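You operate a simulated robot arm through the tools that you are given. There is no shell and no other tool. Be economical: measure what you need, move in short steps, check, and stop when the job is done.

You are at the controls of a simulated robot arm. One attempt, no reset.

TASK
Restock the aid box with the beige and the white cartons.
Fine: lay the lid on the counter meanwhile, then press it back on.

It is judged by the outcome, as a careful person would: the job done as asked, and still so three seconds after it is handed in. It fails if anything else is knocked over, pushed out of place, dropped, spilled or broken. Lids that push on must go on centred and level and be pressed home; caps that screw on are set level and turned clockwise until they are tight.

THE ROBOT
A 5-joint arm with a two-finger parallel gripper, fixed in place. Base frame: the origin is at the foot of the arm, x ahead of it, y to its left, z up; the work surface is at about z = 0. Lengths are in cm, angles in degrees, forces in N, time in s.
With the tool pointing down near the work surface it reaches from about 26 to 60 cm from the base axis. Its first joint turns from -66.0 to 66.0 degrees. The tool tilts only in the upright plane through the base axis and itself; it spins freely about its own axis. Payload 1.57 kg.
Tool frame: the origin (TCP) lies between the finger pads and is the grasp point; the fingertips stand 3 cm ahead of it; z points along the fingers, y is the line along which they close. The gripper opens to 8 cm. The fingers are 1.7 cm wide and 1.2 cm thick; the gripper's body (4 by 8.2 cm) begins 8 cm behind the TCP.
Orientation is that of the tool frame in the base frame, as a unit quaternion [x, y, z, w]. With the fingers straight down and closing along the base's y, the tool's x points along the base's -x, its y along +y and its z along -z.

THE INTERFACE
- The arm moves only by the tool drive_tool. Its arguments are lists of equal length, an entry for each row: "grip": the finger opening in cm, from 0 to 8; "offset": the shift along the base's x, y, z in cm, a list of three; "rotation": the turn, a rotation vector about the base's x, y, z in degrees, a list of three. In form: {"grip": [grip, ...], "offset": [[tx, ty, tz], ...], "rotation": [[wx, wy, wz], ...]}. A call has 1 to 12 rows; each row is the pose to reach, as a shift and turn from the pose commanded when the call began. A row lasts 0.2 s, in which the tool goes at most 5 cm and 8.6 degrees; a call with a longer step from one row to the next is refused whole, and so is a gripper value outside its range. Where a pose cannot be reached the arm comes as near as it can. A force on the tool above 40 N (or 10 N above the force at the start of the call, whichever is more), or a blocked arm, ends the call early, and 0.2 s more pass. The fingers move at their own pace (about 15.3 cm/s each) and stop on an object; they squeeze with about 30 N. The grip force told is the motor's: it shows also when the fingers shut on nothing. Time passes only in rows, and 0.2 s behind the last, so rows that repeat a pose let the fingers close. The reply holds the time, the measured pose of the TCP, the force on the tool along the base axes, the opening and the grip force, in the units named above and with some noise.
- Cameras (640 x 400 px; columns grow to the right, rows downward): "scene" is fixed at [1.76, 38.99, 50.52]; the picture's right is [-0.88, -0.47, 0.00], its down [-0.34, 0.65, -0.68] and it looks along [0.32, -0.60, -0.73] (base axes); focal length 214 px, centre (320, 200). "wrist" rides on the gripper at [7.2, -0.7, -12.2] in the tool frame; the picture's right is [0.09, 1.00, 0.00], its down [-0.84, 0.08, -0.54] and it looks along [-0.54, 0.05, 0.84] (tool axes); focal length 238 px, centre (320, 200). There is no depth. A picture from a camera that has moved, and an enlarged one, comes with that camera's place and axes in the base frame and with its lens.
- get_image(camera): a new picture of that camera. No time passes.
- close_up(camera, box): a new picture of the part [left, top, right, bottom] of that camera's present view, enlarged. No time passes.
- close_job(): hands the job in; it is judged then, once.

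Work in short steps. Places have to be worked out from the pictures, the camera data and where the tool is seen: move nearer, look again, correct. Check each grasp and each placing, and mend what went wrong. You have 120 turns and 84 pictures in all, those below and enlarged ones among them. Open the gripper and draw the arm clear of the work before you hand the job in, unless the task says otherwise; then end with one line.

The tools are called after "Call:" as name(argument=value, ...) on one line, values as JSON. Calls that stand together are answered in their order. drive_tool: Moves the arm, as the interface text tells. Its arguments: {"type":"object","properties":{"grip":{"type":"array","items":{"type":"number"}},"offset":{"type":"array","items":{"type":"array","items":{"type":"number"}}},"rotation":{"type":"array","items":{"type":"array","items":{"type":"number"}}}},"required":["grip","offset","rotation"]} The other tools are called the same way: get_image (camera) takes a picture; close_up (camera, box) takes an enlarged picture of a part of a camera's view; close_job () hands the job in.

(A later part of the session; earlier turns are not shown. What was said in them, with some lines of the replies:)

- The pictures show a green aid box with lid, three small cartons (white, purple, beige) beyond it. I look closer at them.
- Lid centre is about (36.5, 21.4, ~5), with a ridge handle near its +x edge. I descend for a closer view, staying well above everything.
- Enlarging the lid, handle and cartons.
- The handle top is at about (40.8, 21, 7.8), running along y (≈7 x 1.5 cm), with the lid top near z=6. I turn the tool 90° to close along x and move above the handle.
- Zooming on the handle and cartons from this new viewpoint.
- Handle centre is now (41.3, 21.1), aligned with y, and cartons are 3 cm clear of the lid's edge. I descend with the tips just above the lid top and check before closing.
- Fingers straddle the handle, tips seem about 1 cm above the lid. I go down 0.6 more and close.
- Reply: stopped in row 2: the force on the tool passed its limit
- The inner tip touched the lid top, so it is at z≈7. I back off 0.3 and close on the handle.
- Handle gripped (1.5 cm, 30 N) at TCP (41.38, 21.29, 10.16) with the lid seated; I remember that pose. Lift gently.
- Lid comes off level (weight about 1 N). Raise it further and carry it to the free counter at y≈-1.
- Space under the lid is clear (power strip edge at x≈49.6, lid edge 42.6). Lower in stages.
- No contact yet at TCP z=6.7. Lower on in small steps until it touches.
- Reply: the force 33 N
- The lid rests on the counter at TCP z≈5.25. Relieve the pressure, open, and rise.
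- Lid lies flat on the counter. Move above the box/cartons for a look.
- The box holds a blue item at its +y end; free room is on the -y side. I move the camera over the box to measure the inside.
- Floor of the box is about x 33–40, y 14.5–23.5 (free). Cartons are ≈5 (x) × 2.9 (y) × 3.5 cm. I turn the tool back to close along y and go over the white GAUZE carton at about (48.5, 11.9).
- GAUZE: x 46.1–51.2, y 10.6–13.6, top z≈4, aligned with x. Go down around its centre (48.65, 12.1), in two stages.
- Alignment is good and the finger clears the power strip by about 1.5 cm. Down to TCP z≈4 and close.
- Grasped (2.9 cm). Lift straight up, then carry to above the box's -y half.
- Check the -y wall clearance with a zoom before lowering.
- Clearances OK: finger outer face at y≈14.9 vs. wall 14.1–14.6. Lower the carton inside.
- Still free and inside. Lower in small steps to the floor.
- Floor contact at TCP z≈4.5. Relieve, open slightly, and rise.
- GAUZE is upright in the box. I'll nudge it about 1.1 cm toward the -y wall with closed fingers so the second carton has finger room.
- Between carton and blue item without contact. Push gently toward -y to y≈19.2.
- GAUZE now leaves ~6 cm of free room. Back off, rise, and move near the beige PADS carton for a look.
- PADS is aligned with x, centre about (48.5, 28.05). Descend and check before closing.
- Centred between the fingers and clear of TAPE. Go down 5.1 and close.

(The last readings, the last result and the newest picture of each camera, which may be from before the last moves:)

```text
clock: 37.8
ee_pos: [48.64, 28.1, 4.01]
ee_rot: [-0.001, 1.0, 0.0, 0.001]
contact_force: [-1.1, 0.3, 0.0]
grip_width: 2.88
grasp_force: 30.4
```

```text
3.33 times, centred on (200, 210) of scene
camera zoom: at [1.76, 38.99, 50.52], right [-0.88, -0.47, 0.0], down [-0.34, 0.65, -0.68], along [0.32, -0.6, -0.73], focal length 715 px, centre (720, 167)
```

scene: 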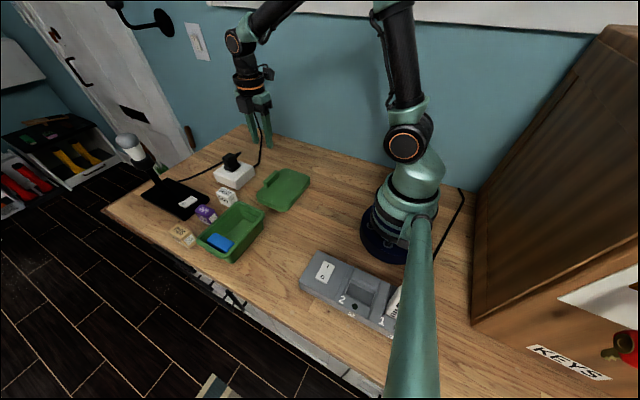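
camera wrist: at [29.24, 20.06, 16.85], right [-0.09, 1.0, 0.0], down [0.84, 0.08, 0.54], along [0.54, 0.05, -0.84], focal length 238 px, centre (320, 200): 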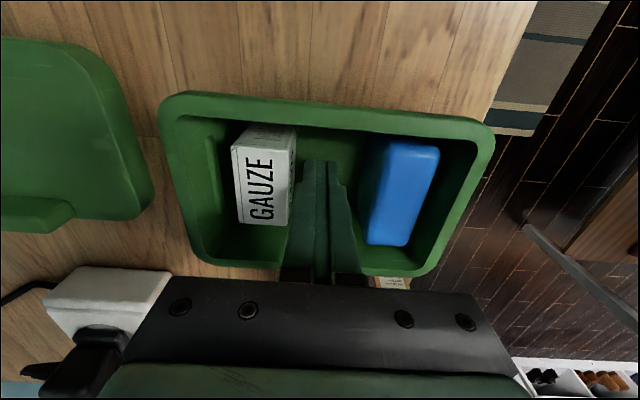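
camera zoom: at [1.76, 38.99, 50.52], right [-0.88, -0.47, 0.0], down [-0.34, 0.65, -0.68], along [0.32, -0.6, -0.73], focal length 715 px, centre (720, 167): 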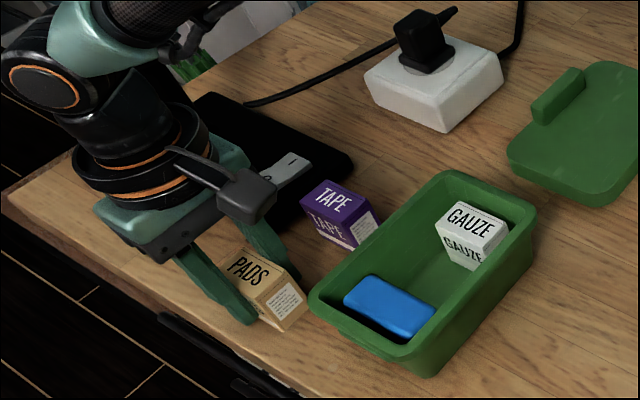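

PADS gripped. Lift and carry to above the free slot (36.4, 21.15).

Call:
drive_tool(grip=[1, 1, 1, 1, 1, 1, 1, 1], offset=[[0, 0, 2], [0, 0, 6], [0, 0, 10], [-3, -1.7, 10.5], [-6, -3.4, 10.5], [-9, -5.2, 10.5], [-12.24, -6.95, 10.5], [-12.24, -6.95, 10.5]], rotation=[[0, 0, 0], [0, 0, 0], [0, 0, 0], [0, 0, 0], [0, 0, 0], [0, 0, 0], [0, 0, 0], [0, 0, 0]])

Call:
close_up(camera="wrist", box=[220, 60, 480, 220])

Call:
get_image(camera="scene")

```text
clock: 39.5
ee_pos: [36.28, 21.11, 14.6]
ee_rot: [0.0, 1.0, -0.001, 0.0]
contact_force: [-0.3, 0.5, -0.9]
grip_width: 2.89
grasp_force: 30.4
```

```text
2.46 times, centred on (350, 140) of wrist
camera zoom: at [29.03, 20.4, 26.68], right [-0.09, 1.0, 0.0], down [0.84, 0.08, 0.54], along [0.54, 0.05, -0.84], focal length 587 px, centre (246, 348)
```

zoom: 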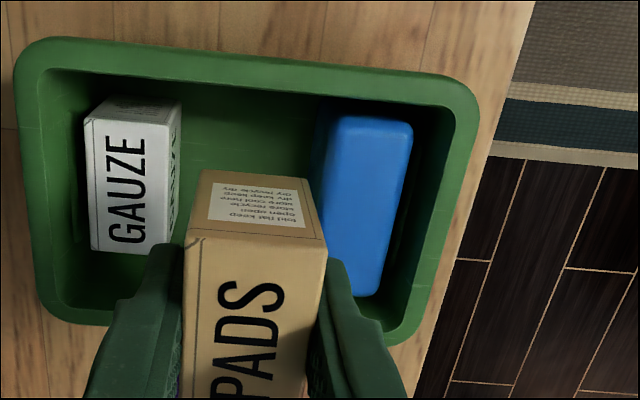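

```text
41 pictures are left
```

scene: 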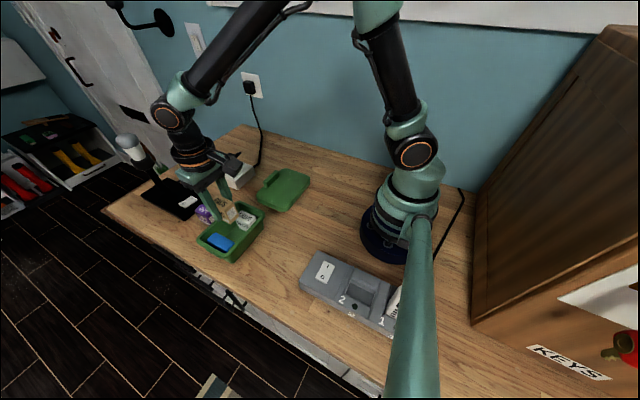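

Free gap is y≈18.2–24.25, fingers plus carton take 5.3, so centre at 21.2. Lower most of the way and check.

Call:
drive_tool(grip=[1, 1, 1, 1, 1, 1], offset=[[0.1, 0.1, -3], [0.1, 0.1, -5], [0.1, 0.1, -6.5], [0.1, 0.1, -8], [0.1, 0.1, -9], [0.1, 0.1, -9]], rotation=[[0, 0, 0], [0, 0, 0], [0, 0, 0], [0, 0, 0], [0, 0, 0], [0, 0, 0]])

Call:
close_up(camera="wrist", box=[180, 80, 500, 280])

```text
clock: 41.0
ee_pos: [36.31, 21.35, 5.51]
ee_rot: [0.001, 1.0, 0.001, 0.0]
contact_force: [-0.3, 1.0, -0.6]
grip_width: 2.92
grasp_force: 30.3
```

```text
2.00 times, centred on (340, 180) of wrist
camera zoom: at [29.16, 20.55, 17.61], right [-0.09, 1.0, 0.0], down [0.84, 0.08, 0.54], along [0.54, 0.05, -0.84], focal length 477 px, centre (280, 240)
```

zoom: 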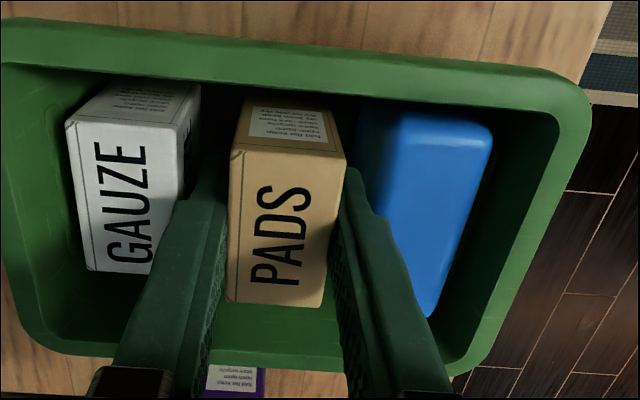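

It fits between with no contact. Lower the last centimetre to the floor.

Call:
drive_tool(grip=[1, 1, 1, 1, 1, 1], offset=[[0, -0.05, -0.3], [0, -0.05, -0.6], [0, -0.05, -0.85], [0, -0.05, -1.0], [0, -0.05, -1.1], [0, -0.05, -1.1]], rotation=[[0, 0, 0], [0, 0, 0], [0, 0, 0], [0, 0, 0], [0, 0, 0], [0, 0, 0]])

```text
clock: 41.9
ee_pos: [36.46, 21.15, 4.88]
ee_rot: [0.0, 1.0, 0.001, 0.0]
contact_force: [-3.8, -1.5, 11.0]
grip_width: 2.91
grasp_force: 29.9
stopped in row 4: the force on the tool passed its limit (the readings are from after the stop); the commanded pose is now the measured one
```

Contact came at z=4.88, slightly earlier than expected (4.5). Look before doing anything.

Call:
close_up(camera="wrist", box=[180, 80, 500, 280])

Call:
close_up(camera="scene", box=[180, 190, 280, 270])

```text
2.00 times, centred on (340, 180) of wrist
camera zoom: at [29.26, 20.51, 16.95], right [-0.09, 1.0, 0.0], down [0.84, 0.08, 0.54], along [0.54, 0.05, -0.84], focal length 477 px, centre (280, 240)
```

zoom: 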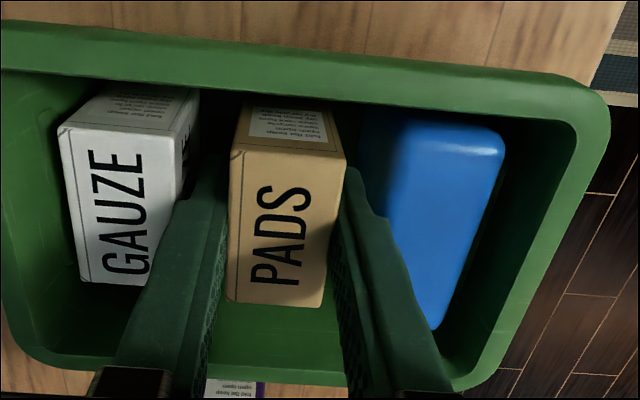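

```text
5.00 times, centred on (230, 230) of scene
camera zoom: at [1.76, 38.99, 50.52], right [-0.88, -0.47, 0.0], down [-0.34, 0.65, -0.68], along [0.32, -0.6, -0.73], focal length 1072 px, centre (770, 50)
```

zoom: 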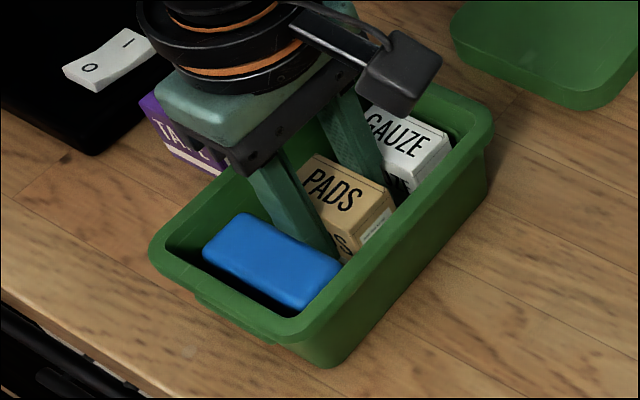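

Nothing looks jammed and the force is purely vertical, like a floor contact. I ease up and lower again slowly to verify the contact height.

Call:
drive_tool(grip=[1, 1, 1, 1, 1], offset=[[0, 0, 0.2], [0, 0, 0.2], [0, 0, 0.1], [0, 0, 0], [0, 0, 0]], rotation=[[0, 0, 0], [0, 0, 0], [0, 0, 0], [0, 0, 0], [0, 0, 0]])

Call:
drive_tool(grip=[1, 1, 1, 1, 1], offset=[[0, 0, -0.1], [0, 0, -0.2], [0, 0, -0.25], [0, 0, -0.3], [0, 0, -0.3]], rotation=[[0, 0, 0], [0, 0, 0], [0, 0, 0], [0, 0, 0], [0, 0, 0]])

```text
clock: 43.1
ee_pos: [36.51, 21.27, 4.87]
ee_rot: [0.0, 1.0, 0.0, 0.002]
contact_force: [-4.6, -2.5, 12.4]
grip_width: 2.91
grasp_force: 29.6
```

```text
clock: 43.7
ee_pos: [36.55, 21.3, 4.84]
ee_rot: [0.0, 1.0, 0.0, 0.002]
contact_force: [-3.5, -2.2, 9.8]
grip_width: 2.91
grasp_force: 30.3
stopped in row 2: the force on the tool passed its limit (the readings are from after the stop); the commanded pose is now the measured one
```

Firm contact at 4.85. Perhaps the +y finger sits on the blue item's bulge; raise, shift 0.35 toward -y, and try again.

Call:
drive_tool(grip=[1, 1, 1, 1, 1, 1, 1], offset=[[0, 0, 0.6], [0, -0.2, 0.8], [0, -0.35, 0.8], [0, -0.35, 0.4], [0, -0.35, 0.2], [0, -0.35, 0], [0, -0.35, 0]], rotation=[[0, 0, 0], [0, 0, 0], [0, 0, 0], [0, 0, 0], [0, 0, 0], [0, 0, 0], [0, 0, 0]])

Call:
drive_tool(grip=[1, 1, 1, 1], offset=[[0, 0, -0.1], [0, 0, -0.2], [0, 0, -0.3], [0, 0, -0.3]], rotation=[[0, 0, 0], [0, 0, 0], [0, 0, 0], [0, 0, 0]])

Call:
close_up(camera="wrist", box=[180, 80, 500, 280])

```text
clock: 45.3
ee_pos: [36.52, 21.07, 4.71]
ee_rot: [-0.001, 1.0, 0.0, 0.002]
contact_force: [0.6, 0.3, 0.2]
grip_width: 2.91
grasp_force: 29.6
```

```text
clock: 46.3
ee_pos: [36.65, 20.93, 4.58]
ee_rot: [-0.001, 1.0, 0.001, 0.003]
contact_force: [-2.0, -1.1, 15.9]
grip_width: 2.9
grasp_force: 29.6
```

```text
2.00 times, centred on (340, 180) of wrist
camera zoom: at [29.33, 20.24, 16.65], right [-0.09, 1.0, 0.0], down [0.83, 0.08, 0.55], along [0.54, 0.05, -0.84], focal length 477 px, centre (280, 240)
```

zoom: 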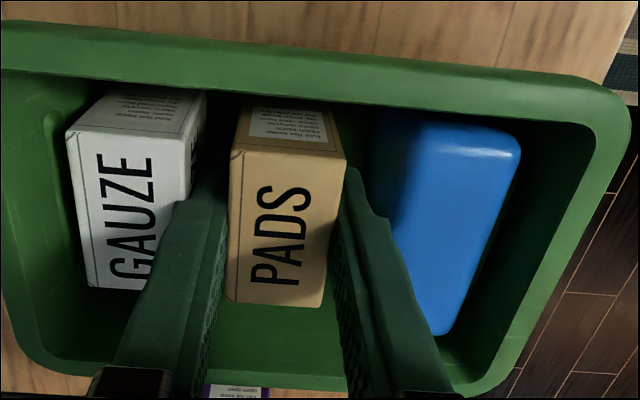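

Now at 4.58 with a floor-like force: it is down. Relieve, open slightly and rise.

Call:
drive_tool(grip=[1, 2.9, 3.3, 3.3, 3.3, 3.3, 3.3, 3.3], offset=[[0, 0, 0.15], [0, 0, 0.15], [0, 0, 0.15], [0, 0, 0.15], [0, 0, 1], [0, 0, 3], [0, 0, 6], [0, 0, 9]], rotation=[[0, 0, 0], [0, 0, 0], [0, 0, 0], [0, 0, 0], [0, 0, 0], [0, 0, 0], [0, 0, 0], [0, 0, 0]])

Call:
close_up(camera="wrist", box=[200, 70, 500, 240])

Call:
close_up(camera="scene", box=[180, 190, 280, 270])

```text
clock: 48.1
ee_pos: [36.63, 20.87, 13.39]
ee_rot: [-0.001, 1.0, 0.001, 0.001]
contact_force: [-0.1, 0.4, 0.7]
grip_width: 3.3
grasp_force: 0.1
```

```text
2.13 times, centred on (350, 155) of wrist
camera zoom: at [29.31, 20.15, 25.59], right [-0.09, 1.0, 0.0], down [0.84, 0.08, 0.54], along [0.54, 0.05, -0.84], focal length 508 px, centre (256, 296)
```

zoom: 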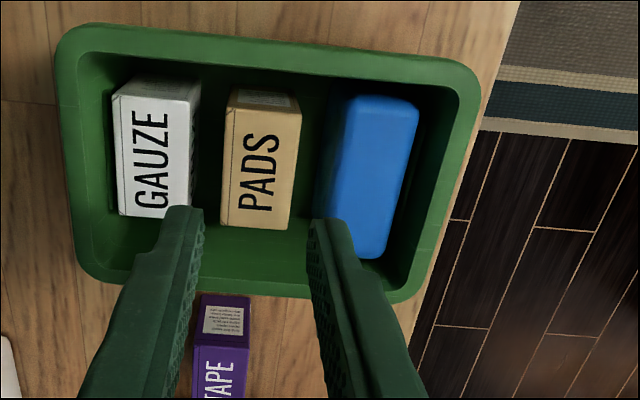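

```text
5.00 times, centred on (230, 230) of scene
camera zoom: at [1.76, 38.99, 50.52], right [-0.88, -0.47, 0.0], down [-0.34, 0.65, -0.68], along [0.32, -0.6, -0.73], focal length 1072 px, centre (770, 50)
```

zoom: 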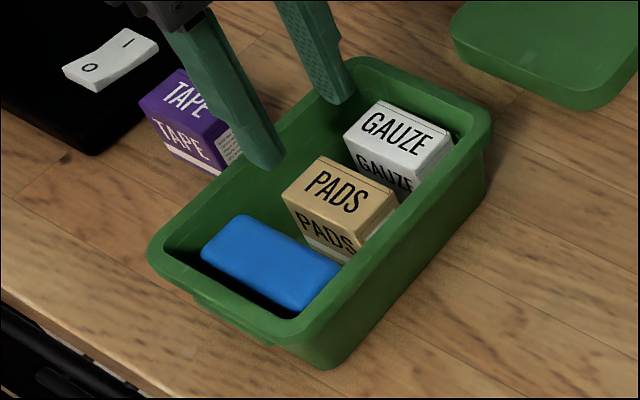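

Both cartons are upright in the box. I take the same scene crop as before to see whether the box moved.

Call:
close_up(camera="scene", box=[150, 170, 310, 270])

```text
4.00 times, centred on (230, 220) of scene
camera zoom: at [1.76, 38.99, 50.52], right [-0.88, -0.47, 0.0], down [-0.34, 0.65, -0.68], along [0.32, -0.6, -0.73], focal length 858 px, centre (680, 120)
```

zoom: 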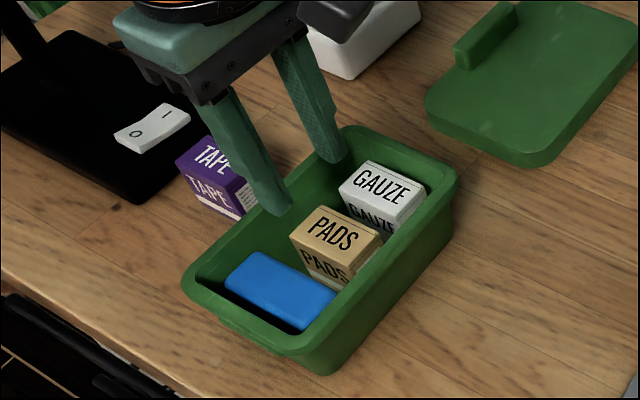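

The box's +y end may have shifted ~3 mm. I return to exactly the earlier overhead viewpoint (yaw 90°, TCP 35.87, 22.61, 21.09) to compare.

Call:
drive_tool(grip=[3.3, 4, 4, 4, 4, 4, 4, 4, 4, 4, 4, 4], offset=[[0, 0, 3], [0, 0, 6], [-0.2, 0.5, 7.7], [-0.4, 1, 7.7], [-0.76, 1.74, 7.7], [-0.76, 1.74, 7.7], [-0.76, 1.74, 7.7], [-0.76, 1.74, 7.7], [-0.76, 1.74, 7.7], [-0.76, 1.74, 7.7], [-0.76, 1.74, 7.7], [-0.76, 1.74, 7.7]], rotation=[[0, 0, 8.2], [0, 0, 16.4], [0, 0, 24.6], [0, 0, 32.8], [0, 0, 41], [0, 0, 49.2], [0, 0, 57.4], [0, 0, 65.6], [0, 0, 73.8], [0, 0, 82], [0, 0, 90], [0, 0, 90]])

Call:
close_up(camera="wrist", box=[160, 0, 480, 200])

```text
clock: 50.7
ee_pos: [35.76, 22.7, 21.27]
ee_rot: [0.708, -0.707, -0.001, 0.0]
contact_force: [-0.1, 0.5, 0.2]
grip_width: 4.0
grasp_force: 0.0
```

```text
2.00 times, centred on (320, 100) of wrist
camera zoom: at [36.43, 15.45, 33.29], right [-1.0, -0.1, 0.0], down [-0.08, 0.84, 0.54], along [-0.05, 0.54, -0.84], focal length 477 px, centre (320, 400)
```

zoom: 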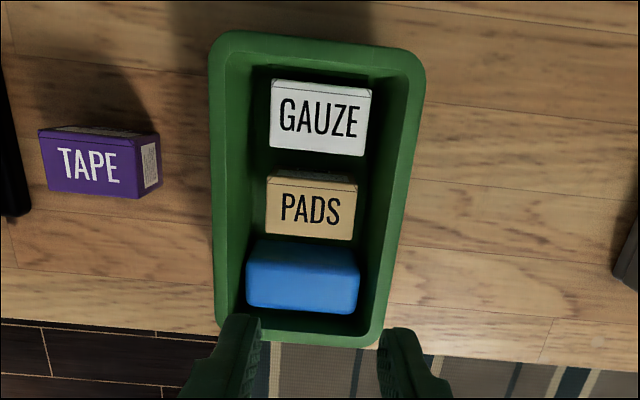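

The box shifted about 2–3 mm toward +x/+y. Zoom to measure edges more accurately.

Call:
close_up(camera="wrist", box=[250, 5, 390, 92])

Call:
close_up(camera="wrist", box=[250, 92, 390, 179])

```text
4.57 times, centred on (320, 48) of wrist
camera zoom: at [36.43, 15.45, 33.29], right [-1.0, -0.1, 0.0], down [-0.08, 0.84, 0.54], along [-0.05, 0.54, -0.84], focal length 1090 px, centre (320, 893)
```

zoom: 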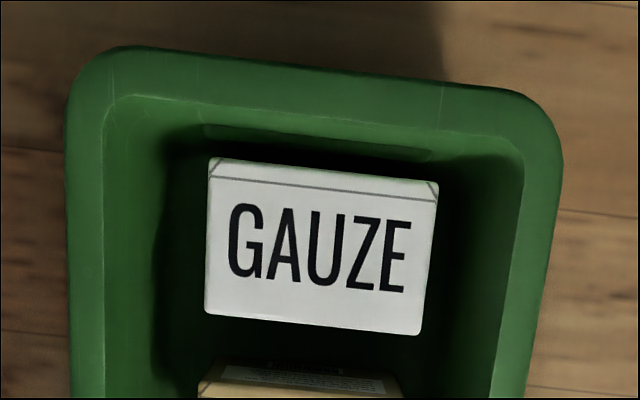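

```text
4.57 times, centred on (320, 136) of wrist
camera zoom: at [36.43, 15.45, 33.29], right [-1.0, -0.1, 0.0], down [-0.08, 0.84, 0.54], along [-0.05, 0.54, -0.84], focal length 1090 px, centre (320, 495)
```

zoom: 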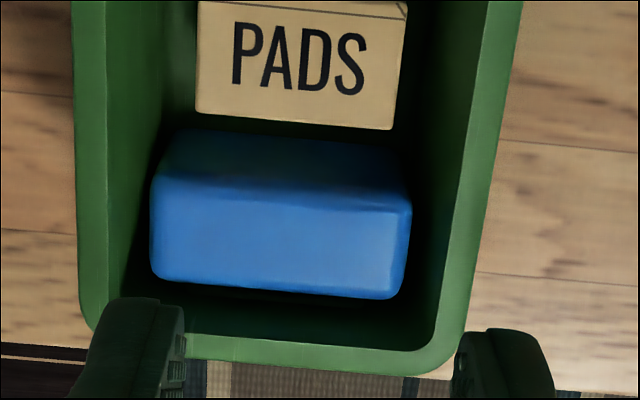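

Now the box is at x 31.4–41.8 (+0.25 vs before), y +0.2, yaw unchanged within 0.4°. The lid must go to about TCP (41.63, 21.49). Fetch the lid: move above its handle at (41.35, -0.83).

Call:
drive_tool(grip=[4, 4, 4, 4, 4, 4, 4, 4], offset=[[1.5, -4, 0], [3, -8, 0], [4, -12, 0], [5, -16, -1], [5.5, -20, -2], [5.5, -23.44, -4], [5.5, -23.44, -7], [5.5, -23.44, -7]], rotation=[[0, 0, 0], [0, 0, 0], [0, 0, 0], [0, 0, 0], [0, 0, 0], [0, 0, 0], [0, 0, 0], [0, 0, 0]])

Call:
close_up(camera="wrist", box=[220, 0, 460, 200])

```text
clock: 52.5
ee_pos: [41.29, -0.82, 14.25]
ee_rot: [0.707, -0.707, -0.001, 0.0]
contact_force: [0.0, -0.9, 0.4]
grip_width: 4.01
grasp_force: 0.0
```

```text
2.00 times, centred on (340, 100) of wrist
camera zoom: at [41.93, -8.0, 26.34], right [-1.0, -0.09, 0.0], down [-0.08, 0.84, 0.54], along [-0.05, 0.54, -0.84], focal length 477 px, centre (280, 400)
```

zoom: 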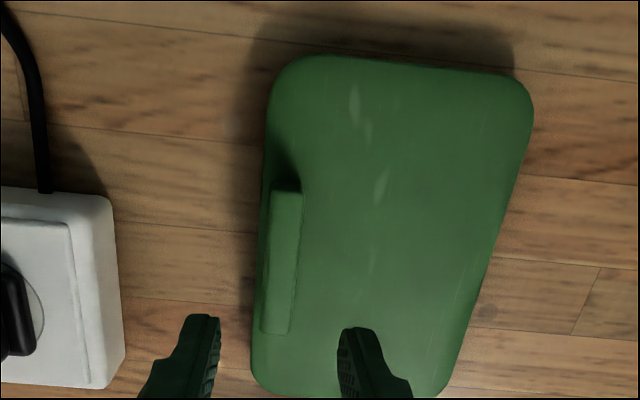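

Handle lies under the fingers at x≈41.3. Descend to TCP z≈5.4 and close.

Call:
drive_tool(grip=[4, 4, 4, 4, 4, 3, 1, 0, 0, 0], offset=[[0, 0, -3], [0, 0, -6], [0, 0, -8], [0, 0, -8.7], [0, 0, -8.7], [0, 0, -8.7], [0, 0, -8.7], [0, 0, -8.7], [0, 0, -8.7], [0, 0, -8.7]], rotation=[[0, 0, 0], [0, 0, 0], [0, 0, 0], [0, 0, 0], [0, 0, 0], [0, 0, 0], [0, 0, 0], [0, 0, 0], [0, 0, 0], [0, 0, 0]])

Call:
close_up(camera="scene", box=[230, 120, 330, 220])

```text
clock: 54.7
ee_pos: [41.31, -0.65, 5.54]
ee_rot: [0.707, -0.707, 0.0, 0.001]
contact_force: [-0.2, 0.0, -0.5]
grip_width: 1.49
grasp_force: 30.1
```

```text
4.00 times, centred on (280, 170) of scene
camera zoom: at [1.76, 38.99, 50.52], right [-0.88, -0.47, 0.0], down [-0.34, 0.65, -0.68], along [0.32, -0.6, -0.73], focal length 858 px, centre (480, 320)
```

zoom: 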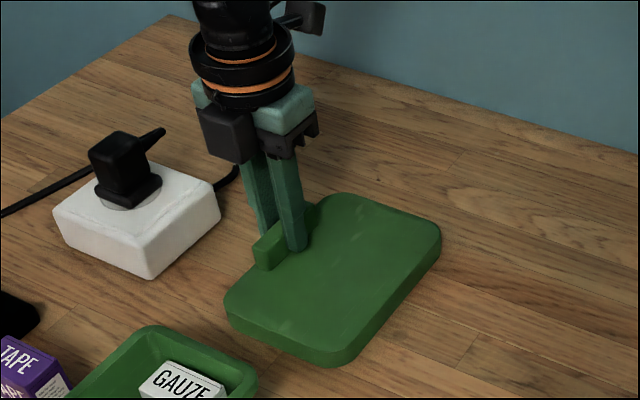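

Gripped. Lift and carry to hover over the box at (41.63, 21.5), about 5 cm above the seat.

Call:
drive_tool(grip=[0, 0, 0, 0, 0, 0, 0, 0, 0, 0, 0, 0], offset=[[0, 0, 2], [0, 0, 5], [0, 0, 8], [0, 0, 11], [0.1, 4, 11], [0.2, 8, 11], [0.3, 12, 11], [0.3, 15, 11], [0.3, 18, 10], [0.3, 21, 9], [0.3, 22.25, 8.2], [0.3, 22.25, 8.2]], rotation=[[0, 0, 0], [0, 0, 0], [0, 0, 0], [0, 0, 0], [0, 0, 0], [0, 0, 0], [0, 0, 0], [0, 0, 0], [0, 0, 0], [0, 0, 0], [0, 0, 0], [0, 0, 0]])

Call:
close_up(camera="scene", box=[150, 170, 310, 270])

Call:
close_up(camera="wrist", box=[220, 0, 480, 200])

```text
clock: 57.3
ee_pos: [41.57, 21.5, 13.72]
ee_rot: [0.707, -0.707, -0.001, 0.0]
contact_force: [-0.9, -0.2, -0.8]
grip_width: 1.51
grasp_force: 29.7
```

```text
4.00 times, centred on (230, 220) of scene
camera zoom: at [1.76, 38.99, 50.52], right [-0.88, -0.47, 0.0], down [-0.34, 0.65, -0.68], along [0.32, -0.6, -0.73], focal length 858 px, centre (680, 120)
```

zoom: 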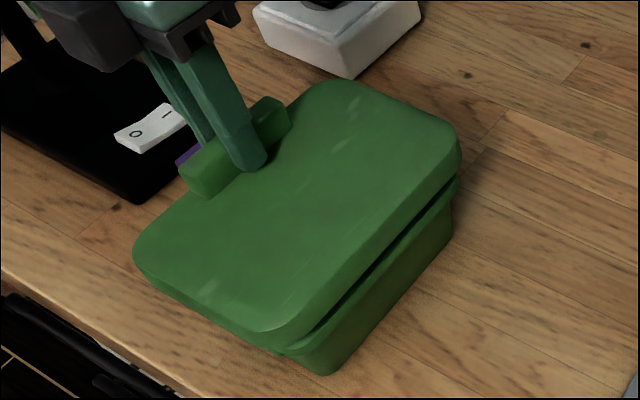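

```text
2.00 times, centred on (350, 100) of wrist
camera zoom: at [42.23, 14.29, 25.82], right [-1.0, -0.09, 0.0], down [-0.08, 0.84, 0.54], along [-0.05, 0.54, -0.84], focal length 477 px, centre (260, 400)
```

zoom: 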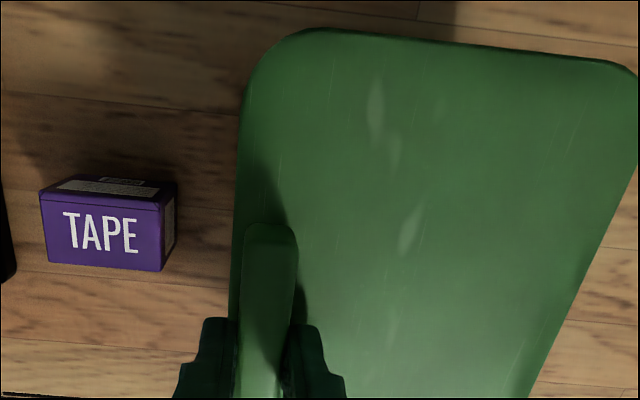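

Lid is level and parallel to the rim. Lower to ~1.5 cm above the seat and look again.

Call:
drive_tool(grip=[0, 0, 0, 0], offset=[[0, 0, -0.6], [0, 0, -1.2], [0, 0, -1.6], [0, 0, -1.6]], rotation=[[0, 0, 0], [0, 0, 0], [0, 0, 0], [0, 0, 0]])

Call:
close_up(camera="scene", box=[170, 180, 280, 270])

```text
clock: 58.3
ee_pos: [41.56, 21.5, 12.05]
ee_rot: [0.708, -0.706, 0.0, 0.001]
contact_force: [0.6, 0.2, -0.1]
grip_width: 1.51
grasp_force: 30.0
```

```text
4.44 times, centred on (225, 225) of scene
camera zoom: at [1.76, 38.99, 50.52], right [-0.88, -0.47, 0.0], down [-0.34, 0.65, -0.68], along [0.32, -0.6, -0.73], focal length 953 px, centre (742, 89)
```

zoom: 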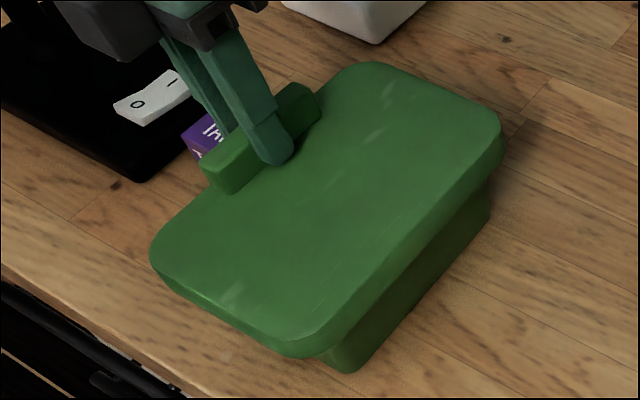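

Still centred, no contact. Lower onto the rim gradually.

Call:
drive_tool(grip=[0, 0, 0, 0, 0, 0], offset=[[0, 0, -0.3], [0, 0, -0.6], [0, 0, -0.9], [0, 0, -1.1], [0, 0, -1.3], [0, 0, -1.3]], rotation=[[0, 0, 0], [0, 0, 0], [0, 0, 0], [0, 0, 0], [0, 0, 0], [0, 0, 0]])

```text
clock: 59.7
ee_pos: [41.66, 21.52, 10.66]
ee_rot: [0.708, -0.706, 0.0, 0.0]
contact_force: [-1.3, 0.2, 0.6]
grip_width: 1.51
grasp_force: 29.8
```

No resistance at 10.66, with the skirt already around the rim — well centred. Continue to the seat.

Call:
drive_tool(grip=[0, 0, 0, 0, 0], offset=[[0, 0, -0.1], [0, 0, -0.2], [0, 0, -0.3], [0, 0, -0.4], [0, 0, -0.4]], rotation=[[0, 0, 0], [0, 0, 0], [0, 0, 0], [0, 0, 0], [0, 0, 0]])

Call:
close_up(camera="scene", box=[170, 180, 280, 270])

```text
clock: 60.9
ee_pos: [41.74, 21.46, 10.55]
ee_rot: [0.708, -0.706, 0.001, 0.0]
contact_force: [-2.2, -3.1, 7.0]
grip_width: 1.51
grasp_force: 30.3
```

```text
4.44 times, centred on (225, 225) of scene
camera zoom: at [1.76, 38.99, 50.52], right [-0.88, -0.47, 0.0], down [-0.34, 0.65, -0.68], along [0.32, -0.6, -0.73], focal length 953 px, centre (742, 89)
```

zoom: 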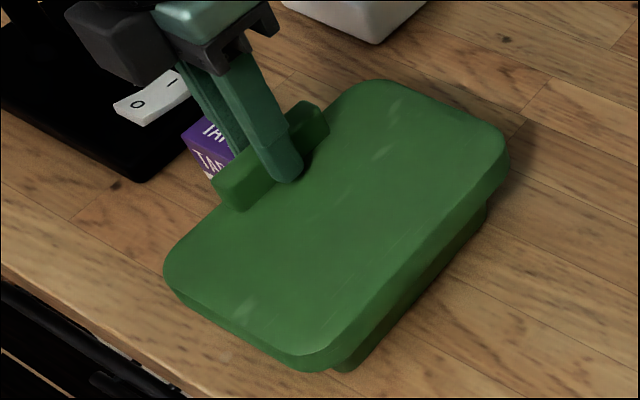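

Light contact near the seat. Release the handle here, rise, and then press at the lid's middle with closed fingers.

Call:
drive_tool(grip=[0, 2, 4, 4, 4, 4, 2, 0, 0], offset=[[0, 0, 0.1], [0, 0, 0.1], [0, 0, 0.1], [0, 0, 0.3], [0, 0, 2], [0, 0, 5], [-2, 0, 5], [-4.9, -0.2, 5], [-4.9, -0.2, 5]], rotation=[[0, 0, 0], [0, 0, 0], [0, 0, 0], [0, 0, 0], [0, 0, 0], [0, 0, 0], [0, 0, 0], [0, 0, 0], [0, 0, 0]])

Call:
close_up(camera="scene", box=[170, 180, 280, 270])

Call:
close_up(camera="wrist", box=[220, 0, 460, 200])

```text
clock: 62.9
ee_pos: [36.57, 21.33, 15.49]
ee_rot: [0.707, -0.707, 0.0, 0.001]
contact_force: [-0.9, -0.7, 0.1]
grip_width: 0.0
grasp_force: 20.9
```

```text
4.44 times, centred on (225, 225) of scene
camera zoom: at [1.76, 38.99, 50.52], right [-0.88, -0.47, 0.0], down [-0.34, 0.65, -0.68], along [0.32, -0.6, -0.73], focal length 953 px, centre (742, 89)
```

zoom: 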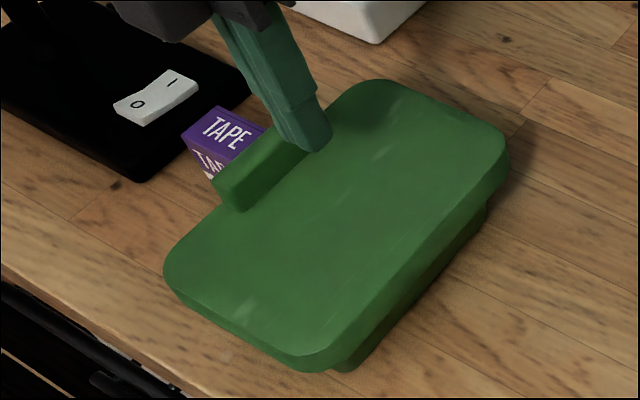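

```text
2.00 times, centred on (340, 100) of wrist
camera zoom: at [37.26, 14.08, 27.52], right [-1.0, -0.09, 0.0], down [-0.08, 0.84, 0.54], along [-0.05, 0.54, -0.84], focal length 477 px, centre (280, 400)
```

zoom: 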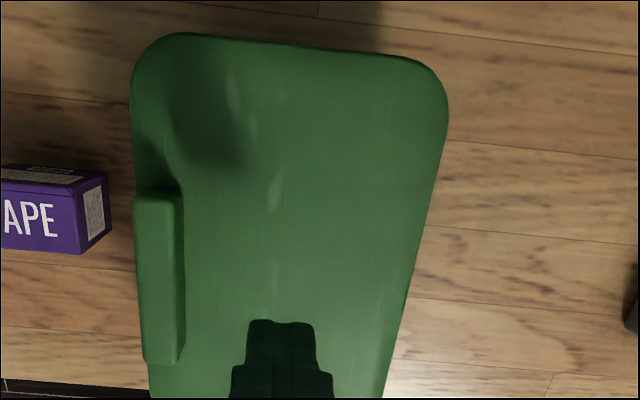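

Lid sits level. Press at its middle: approach to just above, then push in small steps.

Call:
drive_tool(grip=[0, 0, 0, 0, 0, 0, 0, 0], offset=[[0, 0, -3], [0, 0, -4.8], [0, 0, -5.2], [0, 0, -5.35], [0, 0, -5.5], [0, 0, -5.65], [0, 0, -5.75], [0, 0, -5.75]], rotation=[[0, 0, 0], [0, 0, 0], [0, 0, 0], [0, 0, 0], [0, 0, 0], [0, 0, 0], [0, 0, 0], [0, 0, 0]])

```text
clock: 64.5
ee_pos: [36.74, 21.34, 9.94]
ee_rot: [0.708, -0.706, 0.0, 0.001]
contact_force: [-2.9, -1.1, 8.4]
grip_width: 0.02
grasp_force: 21.0
stopped in row 7: the force on the tool passed its limit (the readings are from after the stop); the commanded pose is now the measured one
```

Firm stop at tip z≈6.94, matching the original seated height (6.99). Check the -y and +y ends by pressing there too.

Call:
drive_tool(grip=[0, 0, 0, 0, 0, 0, 0, 0], offset=[[0, 0, 1], [0, -3, 1], [0, -5.5, 1], [0, -5.5, 0.3], [0, -5.5, 0.1], [0, -5.5, -0.05], [0, -5.5, -0.2], [0, -5.5, -0.3]], rotation=[[0, 0, 0], [0, 0, 0], [0, 0, 0], [0, 0, 0], [0, 0, 0], [0, 0, 0], [0, 0, 0], [0, 0, 0]])

Call:
drive_tool(grip=[0, 0, 0, 0, 0, 0, 0, 0, 0], offset=[[0, 0, 1], [0, 4, 1], [0, 8, 1], [0, 11, 1], [0, 11, 0.4], [0, 11, 0.2], [0, 11, 0.05], [0, 11, -0.1], [0, 11, -0.2]], rotation=[[0, 0, 0], [0, 0, 0], [0, 0, 0], [0, 0, 0], [0, 0, 0], [0, 0, 0], [0, 0, 0], [0, 0, 0], [0, 0, 0]])

```text
clock: 66.2
ee_pos: [36.66, 15.74, 10.02]
ee_rot: [-0.707, 0.707, -0.001, 0.0]
contact_force: [-2.7, -0.8, 7.5]
grip_width: 0.0
grasp_force: 21.3
stopped in row 8: the force on the tool passed its limit (the readings are from after the stop); the commanded pose is now the measured one
```

```text
clock: 68.3
ee_pos: [36.76, 26.83, 9.96]
ee_rot: [0.708, -0.706, 0.0, 0.0]
contact_force: [-2.6, -3.0, 8.1]
grip_width: 0.02
grasp_force: 21.3
stopped in row 9: the force on the tool passed its limit (the readings are from after the stop); the commanded pose is now the measured one
```

Ends are equal (9.97 ± 0.05). Check the -x side and the handle side as well, then draw clear.

Call:
drive_tool(grip=[0, 0, 0, 0, 0, 0, 0, 0], offset=[[0, 0, 1], [-2, -3, 1], [-3.6, -5.5, 1], [-3.6, -5.5, 0.4], [-3.6, -5.5, 0.2], [-3.6, -5.5, 0.05], [-3.6, -5.5, -0.1], [-3.6, -5.5, -0.25]], rotation=[[0, 0, 0], [0, 0, 0], [0, 0, 0], [0, 0, 0], [0, 0, 0], [0, 0, 0], [0, 0, 0], [0, 0, 0]])

Call:
drive_tool(grip=[0, 0, 0, 0, 0, 0, 0, 0], offset=[[0, 0, 1], [3, 0, 1], [5.6, 0, 1], [5.6, 0, 0.4], [5.6, 0, 0.2], [5.6, 0, 0.05], [5.6, 0, -0.1], [5.6, 0, -0.25]], rotation=[[0, 0, 0], [0, 0, 0], [0, 0, 0], [0, 0, 0], [0, 0, 0], [0, 0, 0], [0, 0, 0], [0, 0, 0]])

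```text
clock: 70.1
ee_pos: [33.32, 21.3, 9.93]
ee_rot: [0.707, -0.707, -0.001, 0.0]
contact_force: [-2.8, -2.3, 9.5]
grip_width: 0.01
grasp_force: 21.4
stopped in row 8: the force on the tool passed its limit (the readings are from after the stop); the commanded pose is now the measured one
```

```text
clock: 71.9
ee_pos: [38.95, 21.22, 9.88]
ee_rot: [-0.707, 0.707, 0.0, 0.0]
contact_force: [-2.8, -0.3, 6.9]
grip_width: 0.0
grasp_force: 21.1
stopped in row 8: the force on the tool passed its limit (the readings are from after the stop); the commanded pose is now the measured one
```

The lid is level and home at all five points. Rise, draw the arm clear and open the gripper, then take final pictures.

Call:
drive_tool(grip=[0, 0, 0, 3, 6, 8, 8, 8, 8], offset=[[0, 0, 2], [0, 0, 6], [0, 0, 10], [-2, -3, 13], [-4, -6, 15], [-6, -9, 17], [-7, -12, 18], [-8, -15, 18], [-8, -15, 18]], rotation=[[0, 0, 0], [0, 0, 0], [0, 0, 0], [0, 0, 0], [0, 0, 0], [0, 0, 0], [0, 0, 0], [0, 0, 0], [0, 0, 0]])

Call:
close_up(camera="scene", box=[170, 180, 280, 270])

Call:
get_image(camera="scene")

```text
clock: 73.9
ee_pos: [30.91, 6.27, 27.83]
ee_rot: [0.707, -0.707, 0.0, 0.0]
contact_force: [0.5, -0.2, 1.0]
grip_width: 8.0
grasp_force: 0.0
```

```text
4.44 times, centred on (225, 225) of scene
camera zoom: at [1.76, 38.99, 50.52], right [-0.88, -0.47, 0.0], down [-0.34, 0.65, -0.68], along [0.32, -0.6, -0.73], focal length 953 px, centre (742, 89)
```

zoom: 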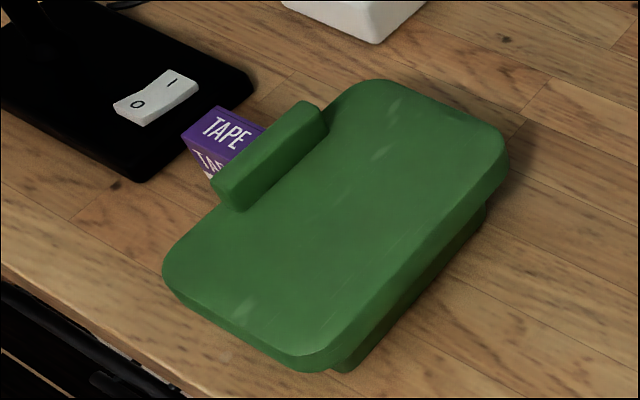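

```text
21 pictures are left
```

scene: 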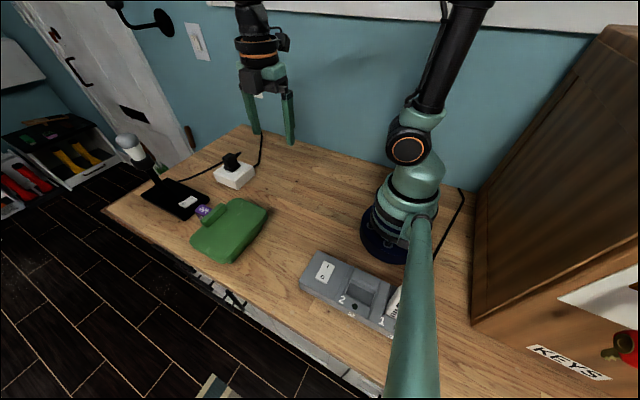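

The lid is seated level and centred, the purple TAPE and everything else is in place, and the arm is clear with the gripper open. I hand the job in.

Call:
close_job()

```text
The job is handed in.
```

The white GAUZE and beige PADS cartons are standing in the aid box and its lid is pressed home level; while I was placing the PADS carton, the box shifted about 2–3 mm on the counter.
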